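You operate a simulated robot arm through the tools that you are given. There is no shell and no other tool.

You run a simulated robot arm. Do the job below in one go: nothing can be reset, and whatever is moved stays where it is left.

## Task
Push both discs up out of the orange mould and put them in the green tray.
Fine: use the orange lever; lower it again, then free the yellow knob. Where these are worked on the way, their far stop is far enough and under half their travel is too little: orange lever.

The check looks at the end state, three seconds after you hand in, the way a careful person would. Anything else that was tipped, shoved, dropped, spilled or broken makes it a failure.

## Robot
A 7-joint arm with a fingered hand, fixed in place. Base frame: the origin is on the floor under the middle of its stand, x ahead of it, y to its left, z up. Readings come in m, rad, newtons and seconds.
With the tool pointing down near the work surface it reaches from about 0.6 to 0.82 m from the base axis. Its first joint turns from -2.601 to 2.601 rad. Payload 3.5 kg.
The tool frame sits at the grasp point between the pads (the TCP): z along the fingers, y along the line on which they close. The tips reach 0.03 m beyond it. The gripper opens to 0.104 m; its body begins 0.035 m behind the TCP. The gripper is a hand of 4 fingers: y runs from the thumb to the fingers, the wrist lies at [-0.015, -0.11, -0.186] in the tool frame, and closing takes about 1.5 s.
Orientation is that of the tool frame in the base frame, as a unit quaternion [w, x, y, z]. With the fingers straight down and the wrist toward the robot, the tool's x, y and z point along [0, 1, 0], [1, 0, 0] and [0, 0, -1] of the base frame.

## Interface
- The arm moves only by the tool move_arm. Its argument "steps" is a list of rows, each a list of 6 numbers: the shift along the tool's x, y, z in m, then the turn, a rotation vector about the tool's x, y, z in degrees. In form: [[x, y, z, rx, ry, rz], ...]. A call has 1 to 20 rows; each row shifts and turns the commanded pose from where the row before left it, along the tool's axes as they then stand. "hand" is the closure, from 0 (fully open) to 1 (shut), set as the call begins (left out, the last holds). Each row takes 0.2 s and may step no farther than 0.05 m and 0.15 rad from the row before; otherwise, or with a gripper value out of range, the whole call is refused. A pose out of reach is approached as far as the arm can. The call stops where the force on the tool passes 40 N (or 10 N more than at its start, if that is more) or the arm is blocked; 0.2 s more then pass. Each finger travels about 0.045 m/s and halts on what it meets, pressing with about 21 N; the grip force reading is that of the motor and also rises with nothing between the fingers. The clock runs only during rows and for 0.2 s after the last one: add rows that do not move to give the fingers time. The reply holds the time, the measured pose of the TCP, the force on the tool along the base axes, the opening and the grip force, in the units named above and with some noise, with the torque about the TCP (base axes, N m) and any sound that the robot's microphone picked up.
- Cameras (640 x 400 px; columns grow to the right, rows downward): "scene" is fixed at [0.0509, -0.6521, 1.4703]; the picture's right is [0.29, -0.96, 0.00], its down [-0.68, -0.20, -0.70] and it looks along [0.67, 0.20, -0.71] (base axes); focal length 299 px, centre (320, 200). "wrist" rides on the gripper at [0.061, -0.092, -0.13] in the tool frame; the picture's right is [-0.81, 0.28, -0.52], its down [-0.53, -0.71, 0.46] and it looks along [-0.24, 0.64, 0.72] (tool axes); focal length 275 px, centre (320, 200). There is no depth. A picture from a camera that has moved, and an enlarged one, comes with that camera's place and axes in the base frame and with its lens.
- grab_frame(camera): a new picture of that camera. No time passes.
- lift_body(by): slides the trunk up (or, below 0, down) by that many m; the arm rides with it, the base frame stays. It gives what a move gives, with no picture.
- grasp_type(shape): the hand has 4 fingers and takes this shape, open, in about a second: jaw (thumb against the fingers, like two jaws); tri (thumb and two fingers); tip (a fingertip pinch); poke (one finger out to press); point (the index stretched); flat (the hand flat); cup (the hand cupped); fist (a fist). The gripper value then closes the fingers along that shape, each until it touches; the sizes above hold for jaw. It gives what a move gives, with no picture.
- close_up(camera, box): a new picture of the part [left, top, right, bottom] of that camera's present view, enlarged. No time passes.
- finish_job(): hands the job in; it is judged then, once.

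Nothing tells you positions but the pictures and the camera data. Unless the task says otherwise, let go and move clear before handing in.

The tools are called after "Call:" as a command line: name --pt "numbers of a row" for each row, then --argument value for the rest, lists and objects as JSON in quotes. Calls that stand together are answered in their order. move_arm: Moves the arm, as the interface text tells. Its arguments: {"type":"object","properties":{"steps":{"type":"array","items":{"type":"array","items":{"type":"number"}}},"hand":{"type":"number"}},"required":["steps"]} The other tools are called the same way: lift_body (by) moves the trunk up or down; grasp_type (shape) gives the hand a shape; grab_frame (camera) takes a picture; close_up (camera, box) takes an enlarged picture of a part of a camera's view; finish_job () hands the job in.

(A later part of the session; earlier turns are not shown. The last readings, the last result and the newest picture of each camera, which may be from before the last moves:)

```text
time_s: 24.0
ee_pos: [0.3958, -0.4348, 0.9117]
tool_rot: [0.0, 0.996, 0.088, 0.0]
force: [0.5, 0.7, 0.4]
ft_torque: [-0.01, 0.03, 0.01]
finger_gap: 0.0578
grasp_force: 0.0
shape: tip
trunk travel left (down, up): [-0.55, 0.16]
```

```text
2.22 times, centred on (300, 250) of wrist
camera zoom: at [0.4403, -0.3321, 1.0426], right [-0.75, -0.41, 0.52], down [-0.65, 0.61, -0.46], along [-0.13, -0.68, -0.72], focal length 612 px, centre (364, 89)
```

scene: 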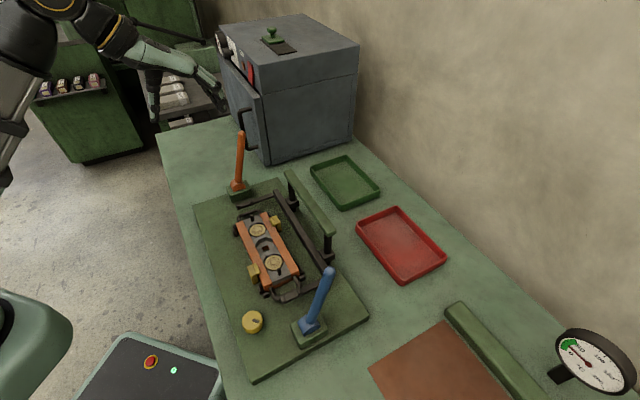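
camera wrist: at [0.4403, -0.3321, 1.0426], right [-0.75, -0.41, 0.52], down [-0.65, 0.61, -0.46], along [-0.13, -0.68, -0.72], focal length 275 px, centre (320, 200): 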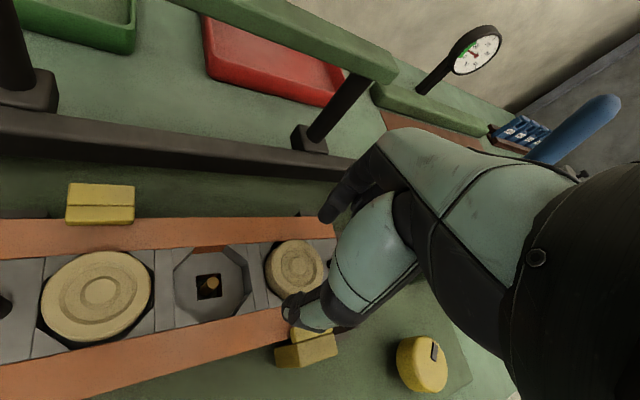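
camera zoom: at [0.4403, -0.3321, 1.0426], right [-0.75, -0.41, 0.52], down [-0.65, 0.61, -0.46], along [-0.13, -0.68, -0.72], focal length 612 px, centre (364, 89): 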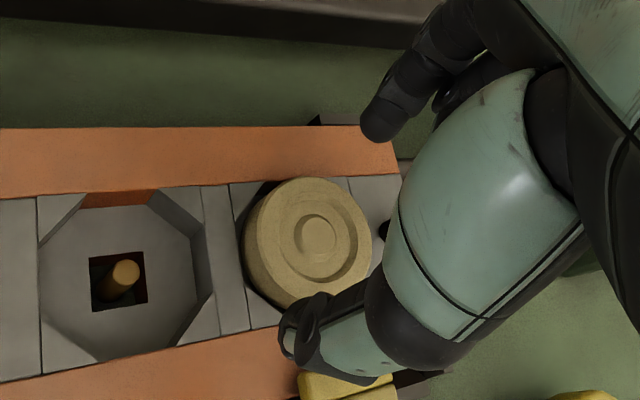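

Alignment is good: disc centre matches the tool axis to within a millimetre or two. I'll descend the last ~2 cm in small steps, watching for contact.

Call:
move_arm --pt "0 0 0.008 0 0 0" --pt "0 0 0.008 0 0 0" --pt "0 0 0.004 0 0 0" --pt "0 0 0 0 0 0" --hand 0.45

Call:
close_up --camera "scene" --box '[220, 215, 316, 275]'

Call:
close_up --camera "wrist" --box '[220, 160, 380, 340]'

```text
time_s: 25.0
ee_pos: [0.3971, -0.4342, 0.8928]
tool_rot: [-0.001, 0.996, 0.087, 0.0]
force: [-0.2, -0.2, -1.0]
ft_torque: [-0.03, -0.02, -0.03]
finger_gap: 0.0578
grasp_force: 0.0
shape: tip
trunk travel left (down, up): [-0.55, 0.16]
```

```text
6.67 times, centred on (268, 245) of scene
camera zoom: at [0.0509, -0.6521, 1.4703], right [0.29, -0.96, 0.0], down [-0.68, -0.2, -0.7], along [0.67, 0.2, -0.71], focal length 1993 px, centre (667, -100)
```

zoom: 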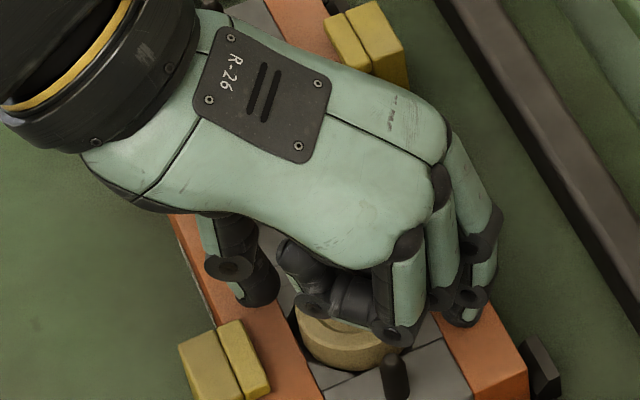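

```text
2.22 times, centred on (300, 250) of wrist
camera zoom: at [0.4409, -0.3318, 1.0229], right [-0.75, -0.41, 0.52], down [-0.65, 0.61, -0.46], along [-0.13, -0.68, -0.72], focal length 612 px, centre (364, 89)
```

zoom: 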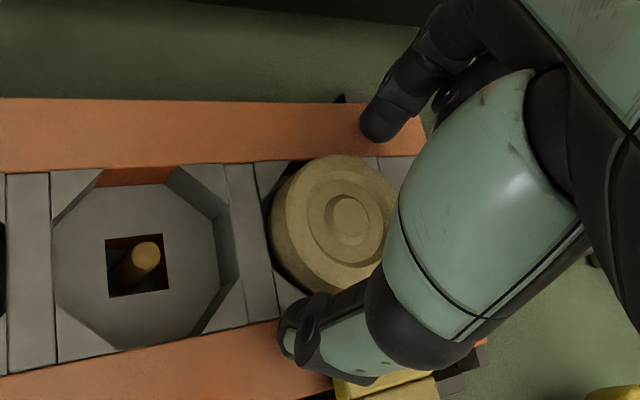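

Tips are nominally 3 mm below the disc top. I'll go 4 mm lower and close the pinch on the disc.

Call:
move_arm --pt "0 0 0.004 0 0 0" --pt "0 0 0 0 0 0" --hand 0.45

Call:
move_arm --pt "0 0 0 0 0 0" --pt "0 0 0 0 0 0" --pt "0 0 0 0 0 0" --pt "0 0 0 0 0 0" --pt "0 0 0 0 0 0" --pt "0 0 0 0 0 0" --hand 0.8

Call:
close_up --camera "scene" --box '[220, 215, 316, 275]'

Call:
close_up --camera "wrist" --box '[220, 160, 380, 340]'

```text
time_s: 25.6
ee_pos: [0.3952, -0.4329, 0.8901]
tool_rot: [0.001, 0.996, 0.088, 0.001]
force: [0.8, -0.4, 21.6]
ft_torque: [0.14, -0.07, 0.02]
finger_gap: 0.0571
grasp_force: 0.1
shape: tip
trunk travel left (down, up): [-0.55, 0.16]
```

```text
time_s: 27.0
ee_pos: [0.3961, -0.4319, 0.8892]
tool_rot: [0.001, 0.996, 0.087, 0.001]
force: [0.3, 5.0, 32.3]
ft_torque: [1.22, 0.06, 0.04]
finger_gap: 0.0403
grasp_force: 21.6
shape: tip
trunk travel left (down, up): [-0.55, 0.16]
```

```text
6.67 times, centred on (268, 245) of scene
camera zoom: at [0.0509, -0.6521, 1.4703], right [0.29, -0.96, 0.0], down [-0.68, -0.2, -0.7], along [0.67, 0.2, -0.71], focal length 1993 px, centre (667, -100)
```

zoom: 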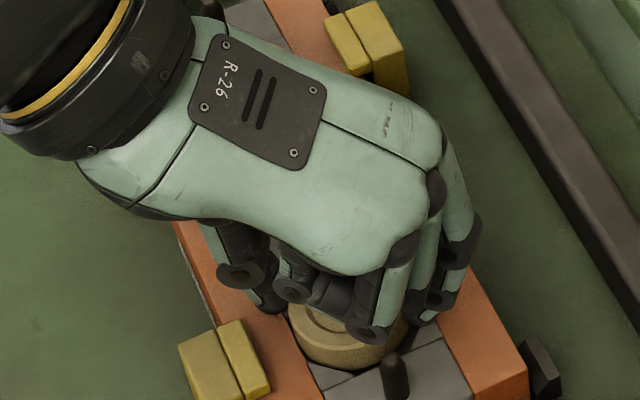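

```text
2.22 times, centred on (300, 250) of wrist
camera zoom: at [0.44, -0.3301, 1.0199], right [-0.75, -0.41, 0.52], down [-0.65, 0.61, -0.46], along [-0.13, -0.68, -0.72], focal length 612 px, centre (364, 89)
```

zoom: 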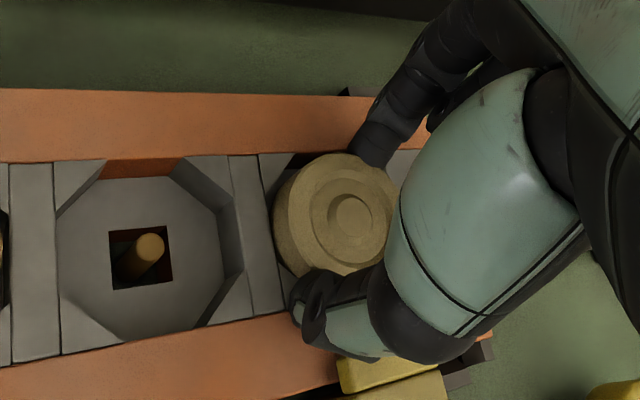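

The fingertips touched the mould top and the pinch has closed on the disc (gap 40 mm, 21.6 N). I'll lift straight up.

Call:
move_arm --pt "0 0 -0.003 0 0 0" --pt "0 0 -0.008 0 0 0" --pt "0 0 -0.012 0 0 0" --pt "0 0 -0.02 0 0 0" --pt "0 0 0 0 0 0" --hand 0.8

Call:
close_up --camera "scene" --box '[220, 215, 316, 275]'

Call:
close_up --camera "wrist" --box '[220, 160, 380, 340]'

```text
time_s: 28.2
ee_pos: [0.397, -0.4326, 0.9323]
tool_rot: [0.0, 0.996, 0.087, 0.0]
force: [-1.1, 1.2, -1.3]
ft_torque: [0.0, -0.05, 0.03]
finger_gap: 0.0382
grasp_force: 20.9
shape: tip
trunk travel left (down, up): [-0.55, 0.16]
```

```text
6.67 times, centred on (268, 245) of scene
camera zoom: at [0.0509, -0.6521, 1.4703], right [0.29, -0.96, 0.0], down [-0.68, -0.2, -0.7], along [0.67, 0.2, -0.71], focal length 1993 px, centre (667, -100)
```

zoom: 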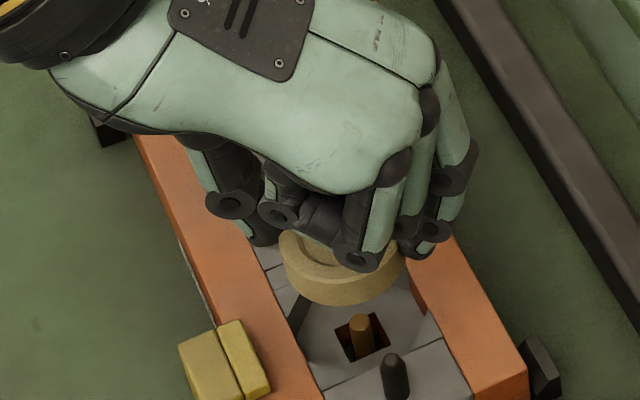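

```text
2.22 times, centred on (300, 250) of wrist
camera zoom: at [0.4403, -0.3316, 1.0623], right [-0.75, -0.41, 0.52], down [-0.65, 0.61, -0.46], along [-0.13, -0.68, -0.72], focal length 612 px, centre (364, 89)
```

zoom: 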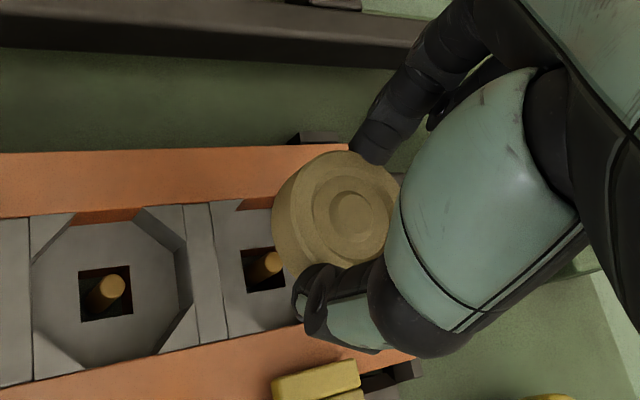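

The disc is firmly held. I'll raise it above the green bar, turn the hand back to face the wall, and start extending toward the green tray (rim about z 0.825, interior roughly e1 0.85–0.98).

Call:
move_arm --pt "0 0 -0.03 0 0 0" --pt "0 0 -0.025 0 0 -7" --pt "0 0 -0.025 0 0 -7" --pt "0 0 -0.02 0 0 -7" --pt "0 0 -0.02 0 0 -7" --pt "0 0 -0.01 0 0 -7" --pt "0.04 0.02 0 0 0 0" --pt "0.04 0.02 0 0 0 0" --pt "0.04 0.02 0 0 0 0" --pt "0.04 0.025 0 0 0 0" --pt "0.01 0.035 0 0 0 0" --pt "0 0.04 0 0 0 0" --pt "0 0.04 0 0 0 0" --pt "0 0 0 0 0 0" --hand 0.8

Call:
grab_frame --camera "scene"

Call:
grab_frame --camera "wrist"

```text
time_s: 31.2
ee_pos: [0.6562, -0.4556, 1.0602]
tool_rot: [0.0, 0.924, 0.383, 0.0]
force: [0.1, 0.1, -0.5]
ft_torque: [-0.02, 0.01, -0.04]
finger_gap: 0.0378
grasp_force: 21.3
shape: tip
trunk travel left (down, up): [-0.55, 0.16]
```

```text
taken
```

scene: 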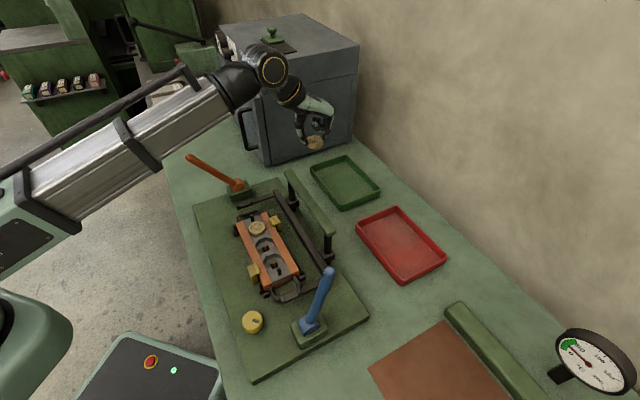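

```text
taken
camera wrist: at [0.6361, -0.3463, 1.19], right [-0.38, -0.77, 0.52], down [-0.88, 0.13, -0.46], along [0.28, -0.63, -0.72], focal length 275 px, centre (320, 200)
```

wrist: 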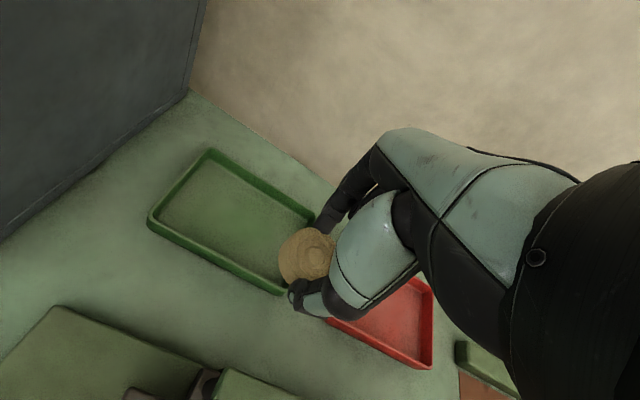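

The arm has carried the disc over the bar to about e1 0.786, e2 0.142. I'll extend further toward the tray and see how far the arm reaches with the tool vertical.

Call:
move_arm --pt "0.01 0.03 0 0 0 0" --pt "0.01 0.03 0 0 0 0" --pt "0 0.03 0 0 0 0" --pt "0 0.03 0 0 0 0" --pt "0 0 0 0 0 0" --hand 0.8

```text
time_s: 32.4
ee_pos: [0.7572, -0.5241, 1.0602]
tool_rot: [0.0, 0.924, 0.382, 0.0]
force: [-0.4, -0.2, -0.7]
ft_torque: [0.0, -0.03, 0.01]
finger_gap: 0.0381
grasp_force: 21.2
shape: tip
trunk travel left (down, up): [-0.55, 0.16]
```

The arm reaches e1 0.906 with the tool vertical at this height. I'll lower using the trunk, which keeps the arm's pose, in increments, checking the pictures.

Call:
lift_body --by -0.08

Call:
grab_frame --camera "scene"

Call:
grab_frame --camera "wrist"

```text
time_s: 33.6
ee_pos: [0.7577, -0.5227, 0.9795]
tool_rot: [0.001, 0.924, 0.383, 0.0]
force: [-0.5, 0.6, -0.6]
ft_torque: [0.0, 0.0, 0.03]
finger_gap: 0.0382
grasp_force: 21.0
shape: tip
trunk travel left (down, up): [-0.47, 0.24]
```

```text
taken
```

scene: 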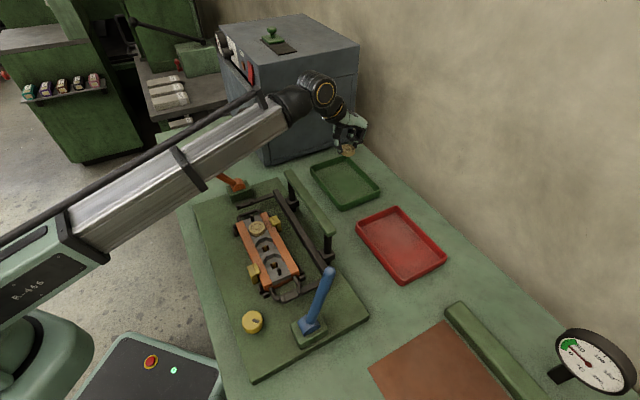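

```text
taken
camera wrist: at [0.7354, -0.4149, 1.11], right [-0.38, -0.77, 0.52], down [-0.88, 0.13, -0.46], along [0.28, -0.63, -0.72], focal length 275 px, centre (320, 200)
```

wrist: 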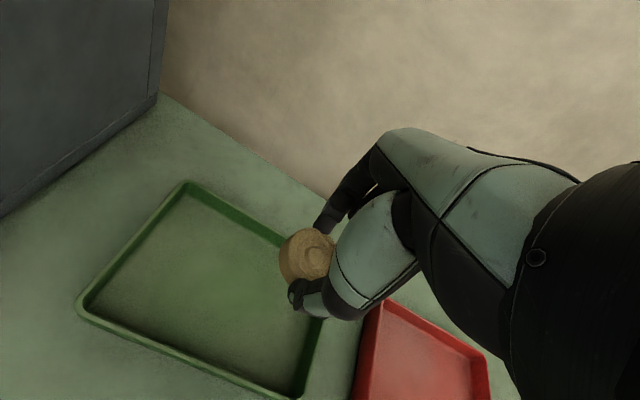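

The bar top triangulates to about z 0.967 and ends near e2 0.142, so I should place the disc toward the left end of the tray where the wrist and forearm pass beside the bar. I'll shift left ~8.5 cm at this height and check.

Call:
move_arm --pt "0.03 0 0 0 0 0" --pt "0.03 0 0 0 0 0" --pt "0.025 -0.003 0 0 0 0" --pt "0 0 0 0 0 0" --hand 0.8

Call:
grab_frame --camera "scene"

Call:
grab_frame --camera "wrist"

```text
time_s: 34.6
ee_pos: [0.8164, -0.4585, 0.9793]
tool_rot: [-0.001, 0.924, 0.382, 0.001]
force: [0.7, 0.2, 0.1]
ft_torque: [-0.04, 0.0, -0.02]
finger_gap: 0.0383
grasp_force: 20.7
shape: tip
trunk travel left (down, up): [-0.47, 0.24]
```

```text
taken
```

scene: 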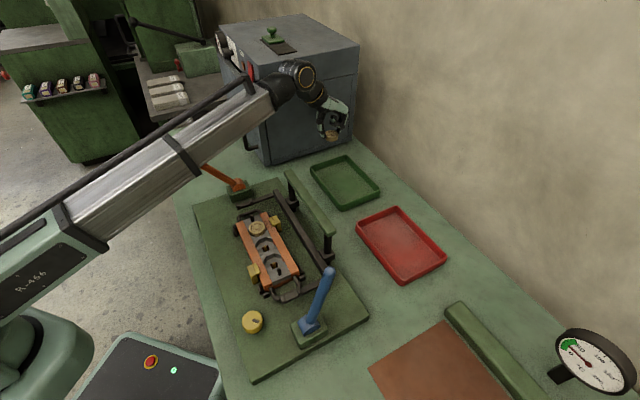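

```text
taken
camera wrist: at [0.7946, -0.3496, 1.1099], right [-0.38, -0.77, 0.52], down [-0.88, 0.13, -0.46], along [0.28, -0.63, -0.72], focal length 275 px, centre (320, 200)
```

wrist: 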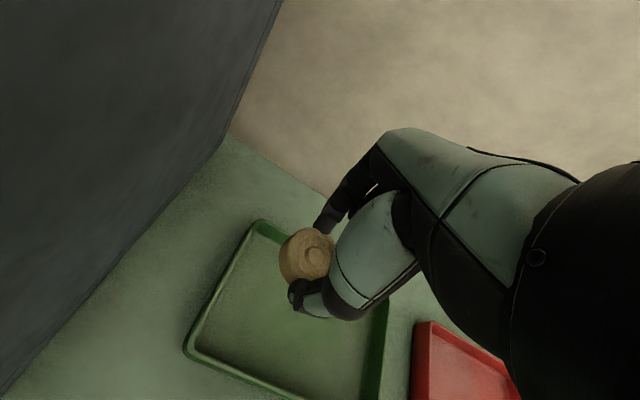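

The disc is over the tray's left end; the tray's left wall is near e2 0.28, so I'll shift 1 cm right and lower further with the trunk.

Call:
move_arm --pt "-0.011 0.004 0 0 0 0" --pt "0 0 0 0 0 0" --hand 0.8

Call:
lift_body --by -0.07

Call:
grab_frame --camera "scene"

Call:
grab_frame --camera "wrist"

```text
time_s: 35.2
ee_pos: [0.8107, -0.4698, 0.9783]
tool_rot: [0.0, 0.924, 0.383, 0.0]
force: [0.4, -0.3, 0.1]
ft_torque: [0.03, 0.01, 0.0]
finger_gap: 0.0382
grasp_force: 21.6
shape: tip
trunk travel left (down, up): [-0.47, 0.24]
```

```text
time_s: 36.2
ee_pos: [0.8105, -0.4704, 0.909]
tool_rot: [0.0, 0.924, 0.383, 0.0]
force: [-0.3, 0.5, 0.1]
ft_torque: [-0.02, 0.0, 0.02]
finger_gap: 0.038
grasp_force: 21.4
shape: tip
trunk travel left (down, up): [-0.4, 0.31]
```

```text
taken
```

scene: 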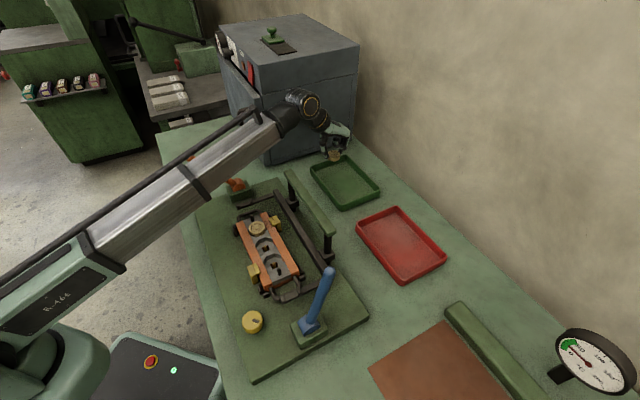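

```text
taken
camera wrist: at [0.7893, -0.3611, 1.0398], right [-0.38, -0.77, 0.52], down [-0.88, 0.13, -0.46], along [0.28, -0.63, -0.72], focal length 275 px, centre (320, 200)
```

wrist: 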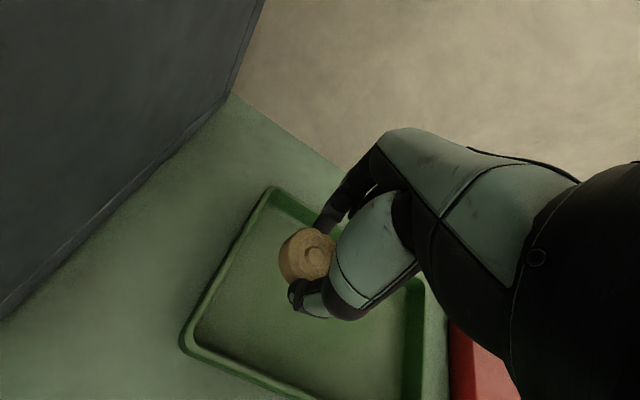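

Nothing touched yet. I'll zoom in to check the forearm's clearance from the lever and bar before the last 6 cm.

Call:
close_up --camera "scene" --box '[160, 110, 320, 210]'

Call:
close_up --camera "scene" --box '[270, 80, 400, 220]'

```text
4.00 times, centred on (240, 160) of scene
camera zoom: at [0.0509, -0.6521, 1.4703], right [0.29, -0.96, 0.0], down [-0.68, -0.2, -0.7], along [0.67, 0.2, -0.71], focal length 1196 px, centre (640, 360)
```

zoom: 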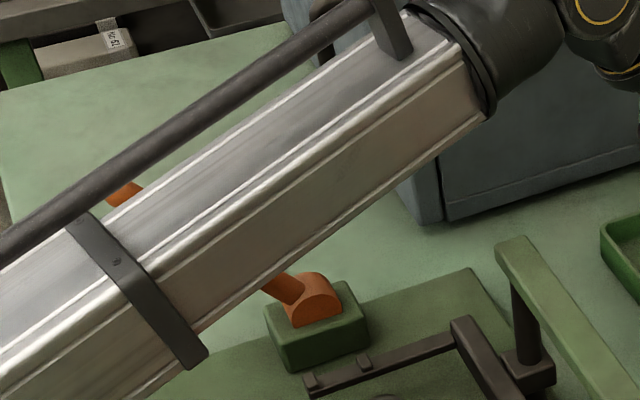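

```text
2.86 times, centred on (335, 150) of scene
camera zoom: at [0.0509, -0.6521, 1.4703], right [0.29, -0.96, 0.0], down [-0.68, -0.2, -0.7], along [0.67, 0.2, -0.71], focal length 854 px, centre (277, 343)
```

zoom: 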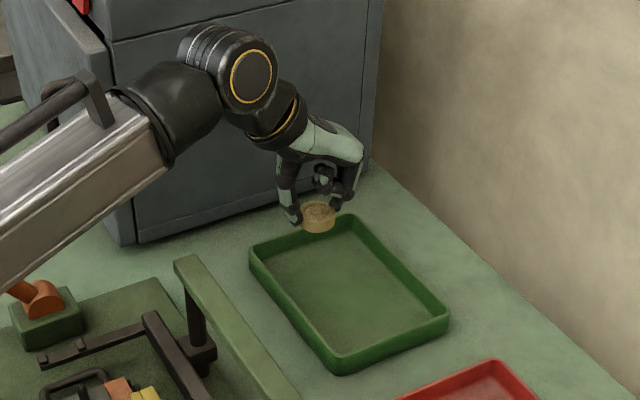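

Forearm clearances look fine: about 5 cm from the lever and 2–3 cm from the bar after the remaining descent. I'll lower another 5.5 cm.

Call:
lift_body --by -0.055

Call:
close_up --camera "scene" --box '[270, 80, 400, 220]'

Call:
close_up --camera "scene" --box '[290, 130, 354, 170]'

Call:
close_up --camera "scene" --box '[160, 110, 320, 210]'

```text
time_s: 37.2
ee_pos: [0.8103, -0.4711, 0.8536]
tool_rot: [0.001, 0.924, 0.383, 0.0]
force: [-0.2, 0.2, 0.9]
ft_torque: [0.0, -0.01, 0.0]
finger_gap: 0.0382
grasp_force: 20.7
shape: tip
trunk travel left (down, up): [-0.345, 0.365]
```

```text
2.86 times, centred on (335, 150) of scene
camera zoom: at [0.0509, -0.6521, 1.4703], right [0.29, -0.96, 0.0], down [-0.68, -0.2, -0.7], along [0.67, 0.2, -0.71], focal length 854 px, centre (277, 343)
```

zoom: 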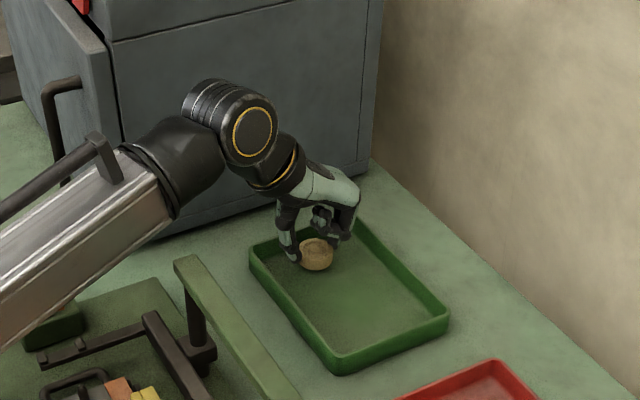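

```text
10.00 times, centred on (322, 150) of scene
camera zoom: at [0.0509, -0.6521, 1.4703], right [0.29, -0.96, 0.0], down [-0.68, -0.2, -0.7], along [0.67, 0.2, -0.71], focal length 2989 px, centre (300, 700)
```

zoom: 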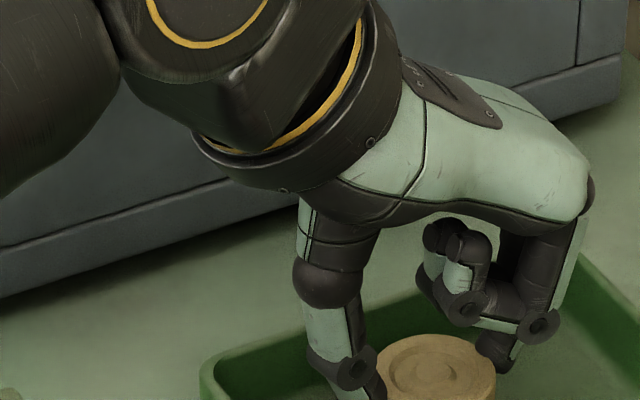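

```text
4.00 times, centred on (240, 160) of scene
camera zoom: at [0.0509, -0.6521, 1.4703], right [0.29, -0.96, 0.0], down [-0.68, -0.2, -0.7], along [0.67, 0.2, -0.71], focal length 1196 px, centre (640, 360)
```

zoom: 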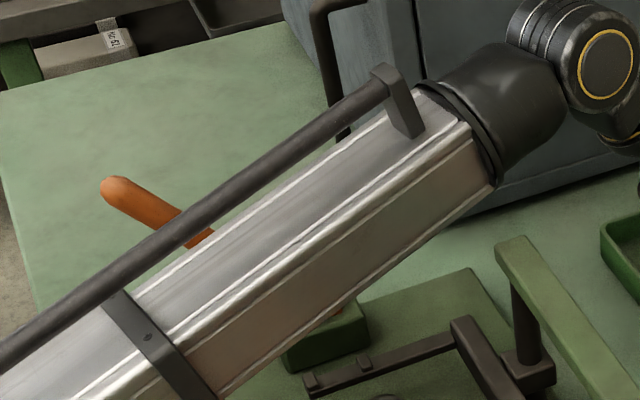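

The lever is undisturbed and the disc hangs just above the tray floor. I'll ease down in small steps until contact.

Call:
move_arm --pt "0 0 0.004 0 0 0" --pt "0 0 0.003 0 0 0" --pt "0 0 0.003 0 0 0" --pt "0 0 0 0 0 0" --hand 0.8

Call:
close_up --camera "scene" --box '[300, 140, 364, 180]'

```text
time_s: 38.2
ee_pos: [0.8102, -0.4701, 0.8442]
tool_rot: [0.0, 0.924, 0.382, 0.001]
force: [0.0, 0.0, -0.7]
ft_torque: [0.01, -0.02, 0.03]
finger_gap: 0.0382
grasp_force: 21.3
shape: tip
trunk travel left (down, up): [-0.345, 0.365]
```

```text
10.00 times, centred on (332, 160) of scene
camera zoom: at [0.0509, -0.6521, 1.4703], right [0.29, -0.96, 0.0], down [-0.68, -0.2, -0.7], along [0.67, 0.2, -0.71], focal length 2989 px, centre (200, 600)
```

zoom: 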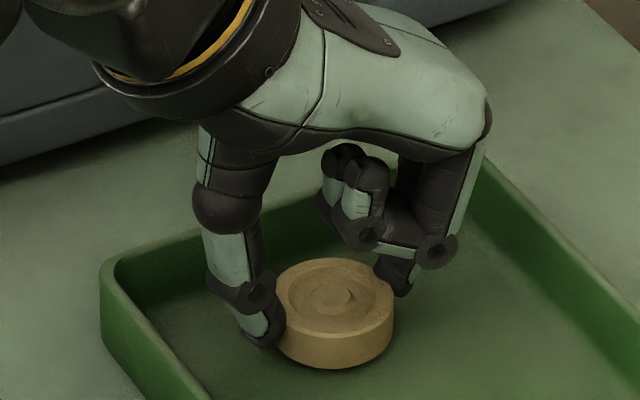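

No contact yet; continuing down in 3 mm steps.

Call:
move_arm --pt "0 0 0.003 0 0 0" --pt "0 0 0.003 0 0 0" --pt "0 0 0.003 0 0 0" --pt "0 0 0 0 0 0" --hand 0.8

```text
time_s: 39.2
ee_pos: [0.8099, -0.4698, 0.8387]
tool_rot: [0.001, 0.924, 0.383, 0.001]
force: [2.1, -0.2, 18.3]
ft_torque: [0.01, -0.03, -0.01]
finger_gap: 0.0396
grasp_force: 21.2
shape: tip
trunk travel left (down, up): [-0.345, 0.365]
```

Contact with the tray floor (18 N). I'll relieve a little pressure, open the pinch modestly and lift with the arm/trunk.

Call:
move_arm --pt "0 0 -0.0015 0 0 0" --pt "0 0 0 0 0 0" --hand 0.8

Call:
move_arm --pt "0 0 0 0 0 0" --pt "0 0 0 0 0 0" --pt "0 0 0 0 0 0" --pt "0 0 0 0 0 0" --pt "0 0 0 0 0 0" --hand 0.45

Call:
close_up --camera "scene" --box '[300, 140, 364, 180]'

```text
time_s: 39.8
ee_pos: [0.8089, -0.4695, 0.8386]
tool_rot: [0.001, 0.924, 0.383, 0.0]
force: [1.7, -0.7, 16.8]
ft_torque: [-0.01, -0.02, 0.0]
finger_gap: 0.0398
grasp_force: 21.0
shape: tip
trunk travel left (down, up): [-0.345, 0.365]
```

```text
time_s: 41.0
ee_pos: [0.8106, -0.4705, 0.8369]
tool_rot: [0.0, 0.924, 0.383, -0.001]
force: [-0.9, 0.5, -0.5]
ft_torque: [0.01, 0.03, -0.01]
finger_gap: 0.0565
grasp_force: 0.1
shape: tip
trunk travel left (down, up): [-0.345, 0.365]
```

```text
10.00 times, centred on (332, 160) of scene
camera zoom: at [0.0509, -0.6521, 1.4703], right [0.29, -0.96, 0.0], down [-0.68, -0.2, -0.7], along [0.67, 0.2, -0.71], focal length 2989 px, centre (200, 600)
```

zoom: 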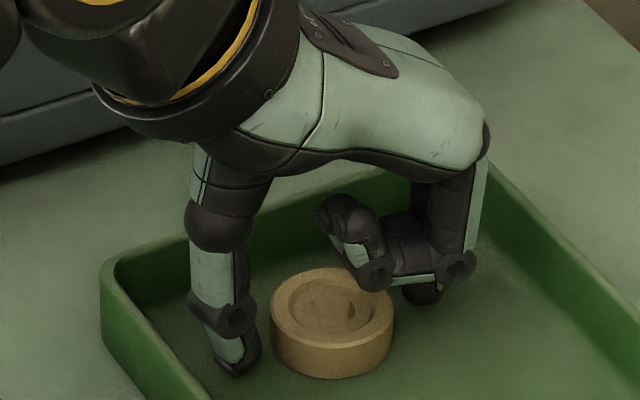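

The disc rests flat in the tray with the fingers clear. I'll lift straight up with the trunk back to its original height.

Call:
lift_body --by 0.205

Call:
grab_frame --camera "scene"

Call:
close_up --camera "scene" --box '[220, 200, 320, 300]'

```text
time_s: 43.2
ee_pos: [0.8103, -0.4697, 1.0413]
tool_rot: [0.0, 0.924, 0.383, 0.0]
force: [-0.2, -0.8, -0.6]
ft_torque: [-0.02, -0.04, -0.02]
finger_gap: 0.0568
grasp_force: 0.0
shape: tip
trunk travel left (down, up): [-0.55, 0.16]
```

```text
taken
```

scene: 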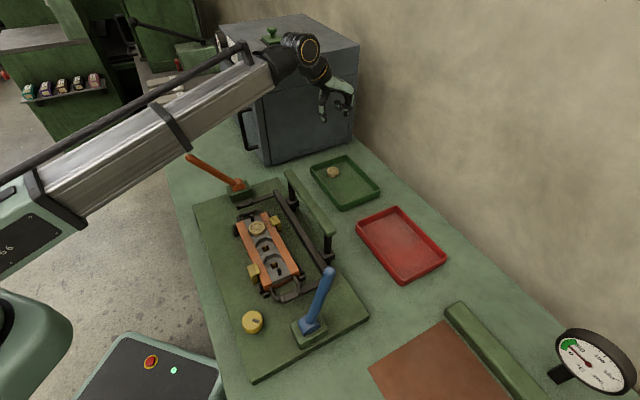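

```text
4.00 times, centred on (270, 250) of scene
camera zoom: at [0.0509, -0.6521, 1.4703], right [0.29, -0.96, 0.0], down [-0.68, -0.2, -0.7], along [0.67, 0.2, -0.71], focal length 1196 px, centre (520, 0)
```

zoom: 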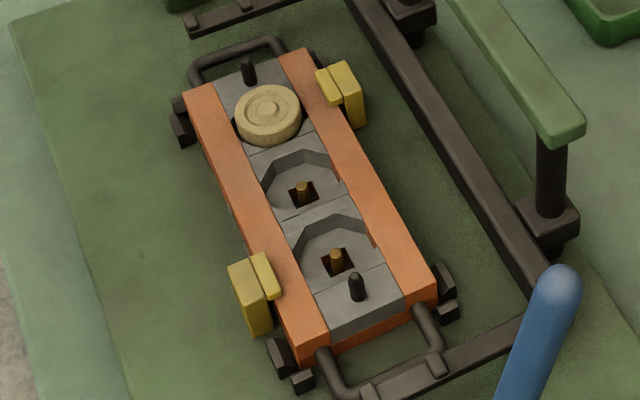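

The first disc is in the tray and the second is still raised at about [0.477, -0.352]. I'll return over the bar to a position above it, turning 35° as before.

Call:
move_arm --pt "-0.017 -0.0355 -0.004 0 0 0" --pt "-0.017 -0.0355 -0.004 0 0 0" --pt "-0.017 -0.0355 -0.004 0 0 0" --pt "-0.017 -0.0355 -0.004 0 0 0" --pt "-0.017 -0.0355 0 0 0 0" --pt "-0.017 -0.0355 0 0 0 0" --pt "-0.017 -0.0355 0 0 0 0" --pt "-0.017 -0.0355 0 0 0 0" --pt "-0.017 -0.035 0 0 0 0" --pt "0 0 0.01 0 0 7" --pt "0 0 0.01 0 0 7" --pt "0 0 0.015 0 0 7" --pt "0 0 0.015 0 0 7" --pt "0 0 0.015 0 0 7" --pt "0 0 0 0 0 0" --hand 0.45

Call:
grab_frame --camera "wrist"

Call:
grab_frame --camera "scene"

```text
time_s: 46.4
ee_pos: [0.4775, -0.3531, 0.992]
tool_rot: [0.0, 0.996, 0.085, 0.0]
force: [0.4, -0.3, 0.3]
ft_torque: [0.0, 0.03, 0.04]
finger_gap: 0.057
grasp_force: 0.0
shape: tip
trunk travel left (down, up): [-0.55, 0.16]
```

```text
taken
camera wrist: at [0.5222, -0.2512, 1.1224], right [-0.75, -0.41, 0.52], down [-0.65, 0.61, -0.46], along [-0.13, -0.68, -0.72], focal length 275 px, centre (320, 200)
```

wrist: 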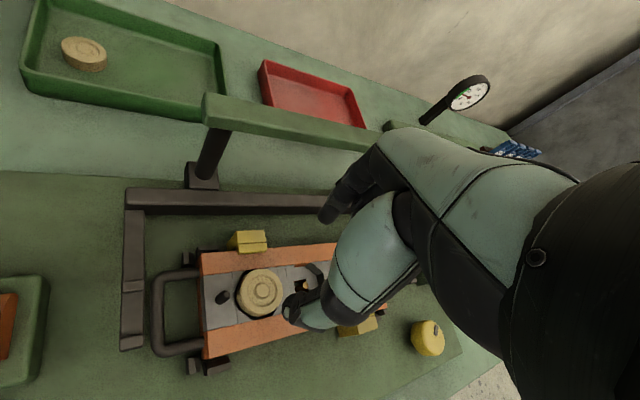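

```text
taken
```

scene: 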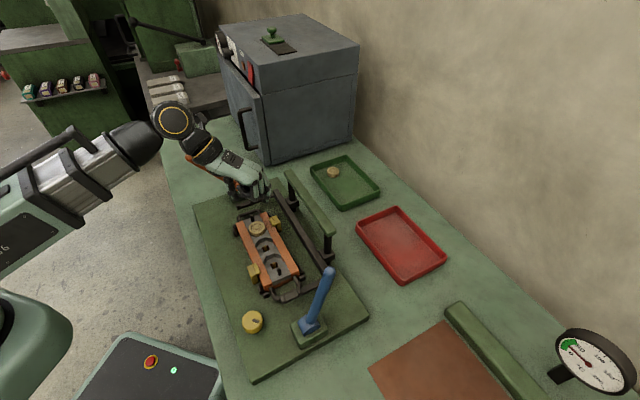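

Disc centre is again right under the tool axis. I'll check clearance between the wrist and the lever before descending.

Call:
close_up --camera "scene" --box '[140, 90, 300, 210]'

```text
3.33 times, centred on (220, 150) of scene
camera zoom: at [0.0509, -0.6521, 1.4703], right [0.29, -0.96, 0.0], down [-0.68, -0.2, -0.7], along [0.67, 0.2, -0.71], focal length 996 px, centre (653, 367)
```

zoom: 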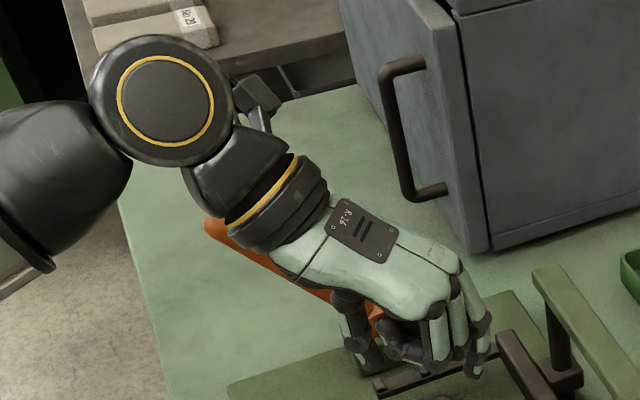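

The lever is unmoved and well clear laterally (about 7 cm). I'll descend to just above gripping height.

Call:
move_arm --pt "0 0 0.03 0 0 0" --pt "0 0 0.03 0 0 0" --pt "0 0 0.02 0 0 0" --pt "0 0 0 0 0 0" --hand 0.45

Call:
close_up --camera "wrist" --box '[220, 160, 380, 340]'

Call:
close_up --camera "scene" --box '[140, 90, 300, 250]'

```text
time_s: 47.4
ee_pos: [0.4772, -0.3531, 0.9135]
tool_rot: [0.001, 0.996, 0.087, 0.0]
force: [0.0, 0.2, -0.4]
ft_torque: [0.01, -0.01, -0.02]
finger_gap: 0.057
grasp_force: 0.1
shape: tip
trunk travel left (down, up): [-0.55, 0.16]
```

```text
2.22 times, centred on (300, 250) of wrist
camera zoom: at [0.522, -0.2511, 1.0427], right [-0.75, -0.41, 0.52], down [-0.65, 0.61, -0.46], along [-0.13, -0.68, -0.72], focal length 612 px, centre (364, 89)
```

zoom: 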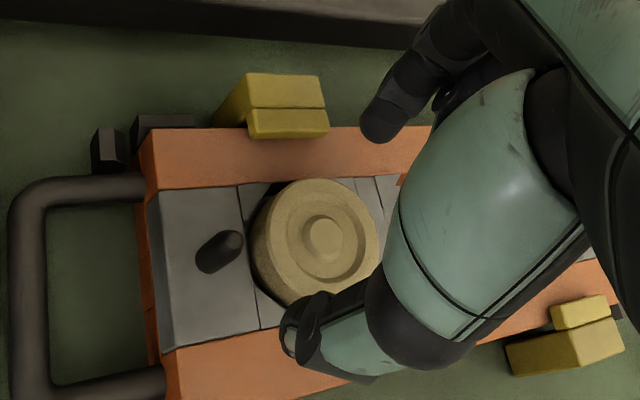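

```text
2.50 times, centred on (220, 170) of scene
camera zoom: at [0.0509, -0.6521, 1.4703], right [0.29, -0.96, 0.0], down [-0.68, -0.2, -0.7], along [0.67, 0.2, -0.71], focal length 747 px, centre (570, 275)
```

zoom: 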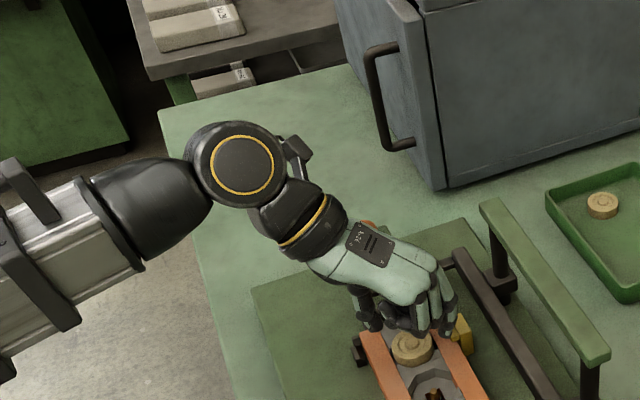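

Alignment is within ~3 mm; I'll correct 2.5 mm sideways, descend to about z 0.891 and pinch.

Call:
move_arm --pt "-0.0025 0 0.008 0 0 0" --pt "0 0 0.008 0 0 0" --pt "0 0 0.005 0 0 0" --pt "0 0 0 0 0 0" --hand 0.45

Call:
close_up --camera "wrist" --box '[220, 160, 380, 340]'

Call:
close_up --camera "scene" --box '[220, 190, 316, 250]'

```text
time_s: 48.4
ee_pos: [0.4756, -0.3523, 0.8918]
tool_rot: [0.001, 0.996, 0.087, 0.001]
force: [-0.3, 0.7, 0.5]
ft_torque: [0.01, 0.01, -0.02]
finger_gap: 0.0568
grasp_force: 0.1
shape: tip
trunk travel left (down, up): [-0.55, 0.16]
```

```text
2.22 times, centred on (300, 250) of wrist
camera zoom: at [0.519, -0.2511, 1.0217], right [-0.75, -0.41, 0.52], down [-0.65, 0.61, -0.46], along [-0.13, -0.68, -0.72], focal length 612 px, centre (364, 89)
```

zoom: 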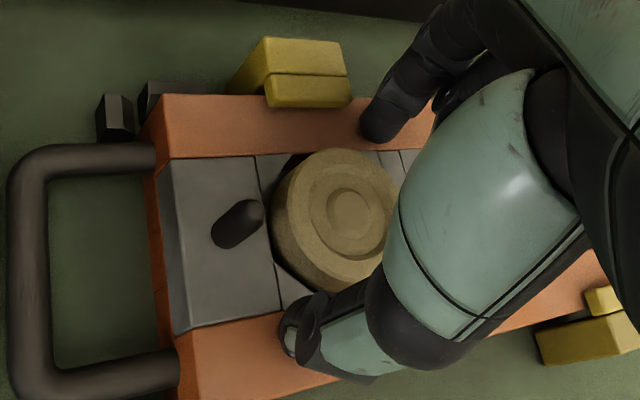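

```text
6.67 times, centred on (268, 220) of scene
camera zoom: at [0.0509, -0.6521, 1.4703], right [0.29, -0.96, 0.0], down [-0.68, -0.2, -0.7], along [0.67, 0.2, -0.71], focal length 1993 px, centre (667, 67)
```

zoom: 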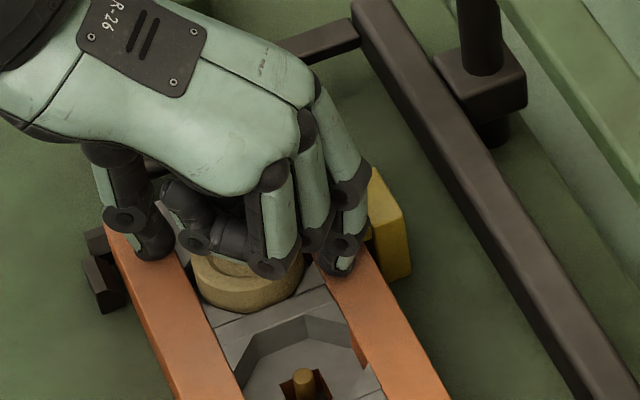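

Position matches the earlier successful grasp and no contact is felt. Closing the pinch now, then lifting.

Call:
move_arm --pt "0 0 0 0 0 0" --pt "0 0 0 0 0 0" --pt "0 0 0 0 0 0" --pt "0 0 0 0 0 0" --pt "0 0 0 0 0 0" --pt "0 0 0 0 0 0" --hand 0.8

Call:
move_arm --pt "0 0 -0.003 0 0 0" --pt "0 0 -0.008 0 0 0" --pt "0 0 -0.012 0 0 0" --pt "0 0 -0.02 0 0 0" --pt "0 0 0 0 0 0" --hand 0.8

Call:
close_up --camera "scene" --box '[220, 190, 316, 250]'

Call:
close_up --camera "wrist" --box '[220, 160, 380, 340]'

```text
time_s: 49.8
ee_pos: [0.4747, -0.3528, 0.8917]
tool_rot: [0.0, 0.996, 0.087, 0.0]
force: [0.1, -0.1, -0.1]
ft_torque: [0.0, 0.02, 0.0]
finger_gap: 0.0366
grasp_force: 21.5
shape: tip
trunk travel left (down, up): [-0.55, 0.16]
```

```text
time_s: 51.0
ee_pos: [0.4745, -0.3523, 0.9358]
tool_rot: [0.0, 0.996, 0.087, 0.0]
force: [0.8, -0.1, -0.8]
ft_torque: [0.01, 0.0, -0.06]
finger_gap: 0.0363
grasp_force: 20.9
shape: tip
trunk travel left (down, up): [-0.55, 0.16]
```

```text
6.67 times, centred on (268, 220) of scene
camera zoom: at [0.0509, -0.6521, 1.4703], right [0.29, -0.96, 0.0], down [-0.68, -0.2, -0.7], along [0.67, 0.2, -0.71], focal length 1993 px, centre (667, 67)
```

zoom: 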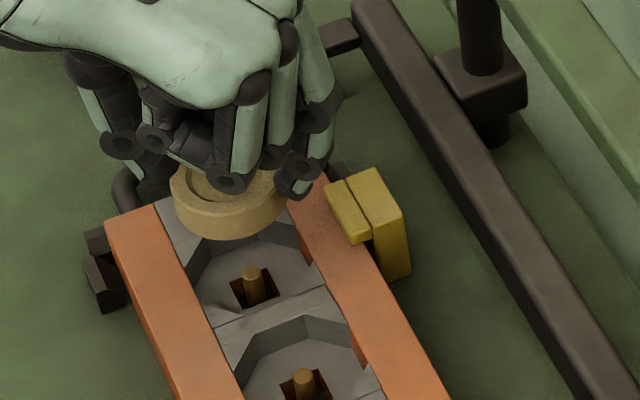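

```text
2.22 times, centred on (300, 250) of wrist
camera zoom: at [0.5191, -0.2504, 1.0652], right [-0.75, -0.41, 0.52], down [-0.65, 0.61, -0.46], along [-0.13, -0.68, -0.72], focal length 612 px, centre (364, 89)
```

zoom: 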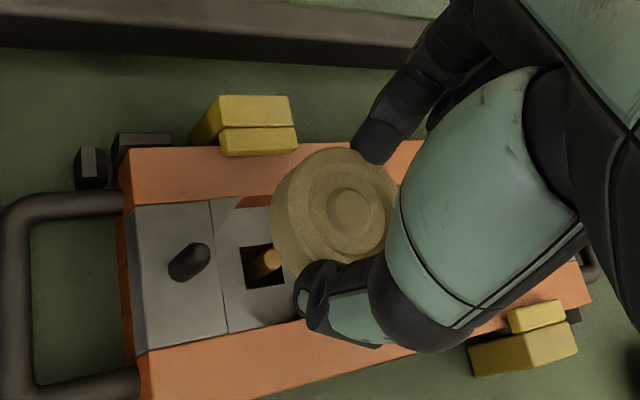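

Second disc is held. I'll lift it to z ≈ 1.06 and carry it to the tray, keeping the 35° turn so the wrist passes beside the bar end, targeting e1 0.905, e2 0.185 next to the first disc.

Call:
move_arm --pt "0 0 -0.04 0 0 0" --pt "0 0 -0.04 0 0 0" --pt "0 0 -0.04 0 0 0" --pt "0.0331 0.0257 0 0 0 0" --pt "0.0331 0.0257 0 0 0 0" --pt "0.0331 0.0257 0 0 0 0" --pt "0.0331 0.0257 0 0 0 0" --pt "0.0331 0.0257 0 0 0 0" --pt "0.0331 0.0257 0 0 0 0" --pt "0.0331 0.0257 0 0 0 0" --pt "0.0331 0.0257 0 0 0 0" --pt "0 0 0 0 0 0" --hand 0.8

Call:
grab_frame --camera "scene"

Call:
grab_frame --camera "wrist"

```text
time_s: 53.6
ee_pos: [0.7704, -0.5089, 1.0548]
tool_rot: [0.0, 0.996, 0.087, 0.0]
force: [0.5, 0.4, -0.5]
ft_torque: [0.01, -0.03, 0.0]
finger_gap: 0.0366
grasp_force: 20.7
shape: tip
trunk travel left (down, up): [-0.55, 0.16]
```

```text
taken
```

scene: 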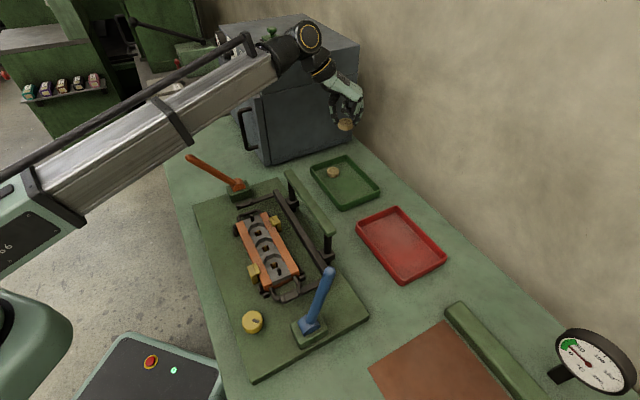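

```text
taken
camera wrist: at [0.8152, -0.4073, 1.1852], right [-0.75, -0.41, 0.52], down [-0.65, 0.61, -0.46], along [-0.13, -0.68, -0.72], focal length 275 px, centre (320, 200)
```

wrist: 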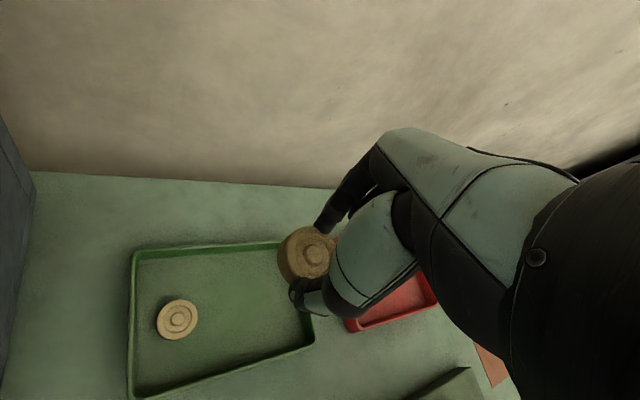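

TCP is at e1 0.905, e2 0.185 as planned. Lowering with the trunk in two stages with checks.

Call:
lift_body --by -0.13

Call:
close_up --camera "scene" --box '[160, 80, 400, 230]'

Call:
grab_frame --camera "wrist"

```text
time_s: 55.2
ee_pos: [0.7719, -0.5097, 0.9264]
tool_rot: [0.0, 0.996, 0.087, 0.0]
force: [0.6, -0.8, -0.4]
ft_torque: [0.02, 0.03, 0.01]
finger_gap: 0.0364
grasp_force: 21.0
shape: tip
trunk travel left (down, up): [-0.42, 0.29]
```

```text
2.67 times, centred on (280, 155) of scene
camera zoom: at [0.0509, -0.6521, 1.4703], right [0.29, -0.96, 0.0], down [-0.68, -0.2, -0.7], along [0.67, 0.2, -0.71], focal length 797 px, centre (427, 320)
```

zoom: 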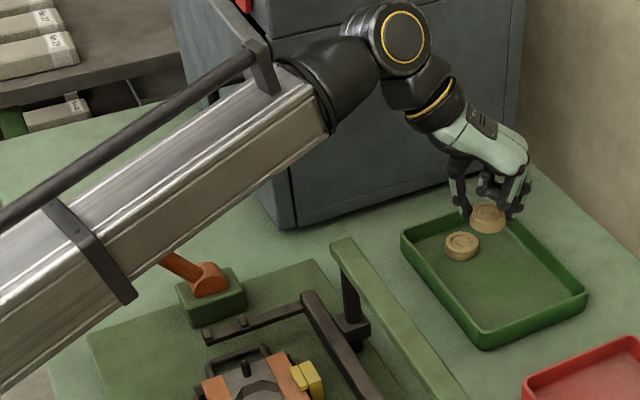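

```text
taken
camera wrist: at [0.8149, -0.4072, 1.0554], right [-0.75, -0.41, 0.52], down [-0.65, 0.61, -0.46], along [-0.13, -0.68, -0.72], focal length 275 px, centre (320, 200)
```

wrist: 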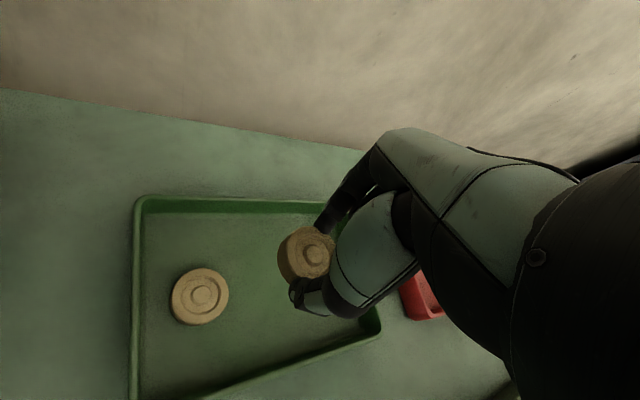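

Clear all round. Lowering another 6.5 cm.

Call:
lift_body --by -0.065

Call:
close_up --camera "scene" --box '[160, 80, 400, 230]'

Call:
move_arm --pt "0 0 0.006 0 0 0" --pt "0 0 0.004 0 0 0" --pt "0 0 0.003 0 0 0" --pt "0 0 0 0 0 0" --hand 0.8

Call:
close_up --camera "scene" --box '[310, 145, 374, 185]'

```text
time_s: 56.2
ee_pos: [0.7718, -0.5096, 0.861]
tool_rot: [0.0, 0.996, 0.087, 0.0]
force: [-0.2, -0.4, 0.5]
ft_torque: [-0.02, 0.01, 0.01]
finger_gap: 0.0367
grasp_force: 21.8
shape: tip
trunk travel left (down, up): [-0.355, 0.355]
```

```text
2.67 times, centred on (280, 155) of scene
camera zoom: at [0.0509, -0.6521, 1.4703], right [0.29, -0.96, 0.0], down [-0.68, -0.2, -0.7], along [0.67, 0.2, -0.71], focal length 797 px, centre (427, 320)
```

zoom: 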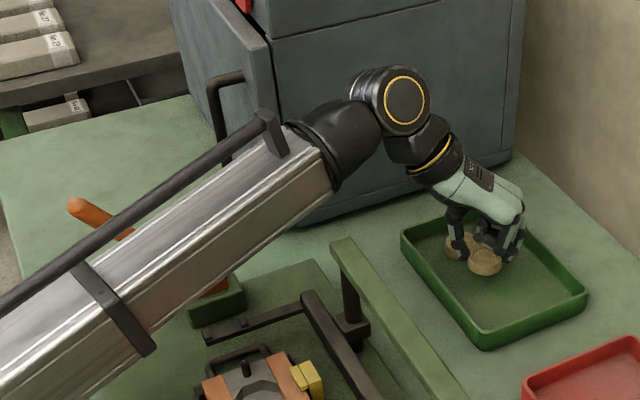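

```text
time_s: 57.2
ee_pos: [0.7701, -0.5105, 0.8476]
tool_rot: [-0.001, 0.996, 0.088, 0.0]
force: [-0.4, -0.6, -0.5]
ft_torque: [0.0, -0.04, 0.01]
finger_gap: 0.0364
grasp_force: 21.8
shape: tip
trunk travel left (down, up): [-0.355, 0.355]
```

```text
10.00 times, centred on (342, 165) of scene
camera zoom: at [0.0509, -0.6521, 1.4703], right [0.29, -0.96, 0.0], down [-0.68, -0.2, -0.7], along [0.67, 0.2, -0.71], focal length 2989 px, centre (100, 550)
```

zoom: 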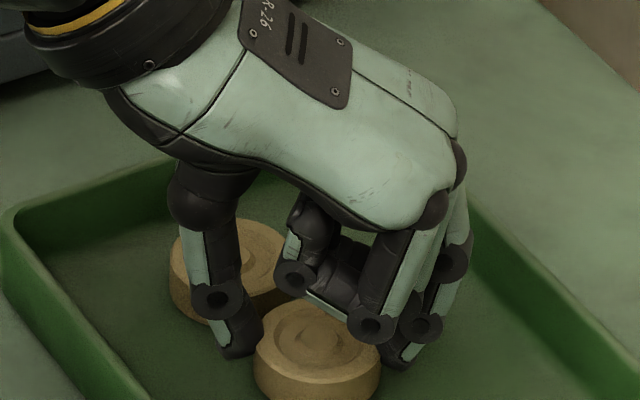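

Held disc is almost at the floor, next to the first disc without touching it. Easing down to contact.

Call:
move_arm --pt "0 0 0.003 0 0 0" --pt "0 0 0.002 0 0 0" --pt "0 0 0.002 0 0 0" --pt "0 0 0 0 0 0" --hand 0.8

```text
time_s: 58.2
ee_pos: [0.7701, -0.5096, 0.8408]
tool_rot: [0.001, 0.996, 0.087, 0.002]
force: [1.2, 0.9, 5.2]
ft_torque: [-0.03, -0.06, 0.01]
finger_gap: 0.0365
grasp_force: 21.0
shape: tip
trunk travel left (down, up): [-0.355, 0.355]
```

Light contact (5 N). Opening the pinch.

Call:
move_arm --pt "0 0 0 0 0 0" --pt "0 0 0 0 0 0" --pt "0 0 0 0 0 0" --pt "0 0 0 0 0 0" --pt "0 0 0 0 0 0" --hand 0.45

Call:
close_up --camera "scene" --box '[310, 145, 374, 185]'

```text
time_s: 59.4
ee_pos: [0.7698, -0.5095, 0.8404]
tool_rot: [0.0, 0.996, 0.087, 0.001]
force: [0.3, -0.2, -0.5]
ft_torque: [0.0, -0.02, 0.0]
finger_gap: 0.0568
grasp_force: 0.0
shape: tip
trunk travel left (down, up): [-0.355, 0.355]
```

```text
10.00 times, centred on (342, 165) of scene
camera zoom: at [0.0509, -0.6521, 1.4703], right [0.29, -0.96, 0.0], down [-0.68, -0.2, -0.7], along [0.67, 0.2, -0.71], focal length 2989 px, centre (100, 550)
```

zoom: 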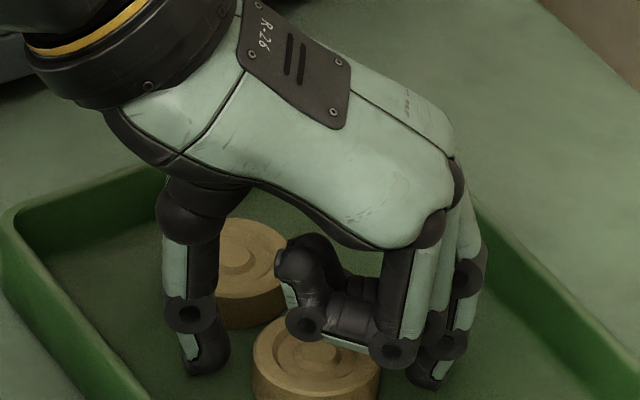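

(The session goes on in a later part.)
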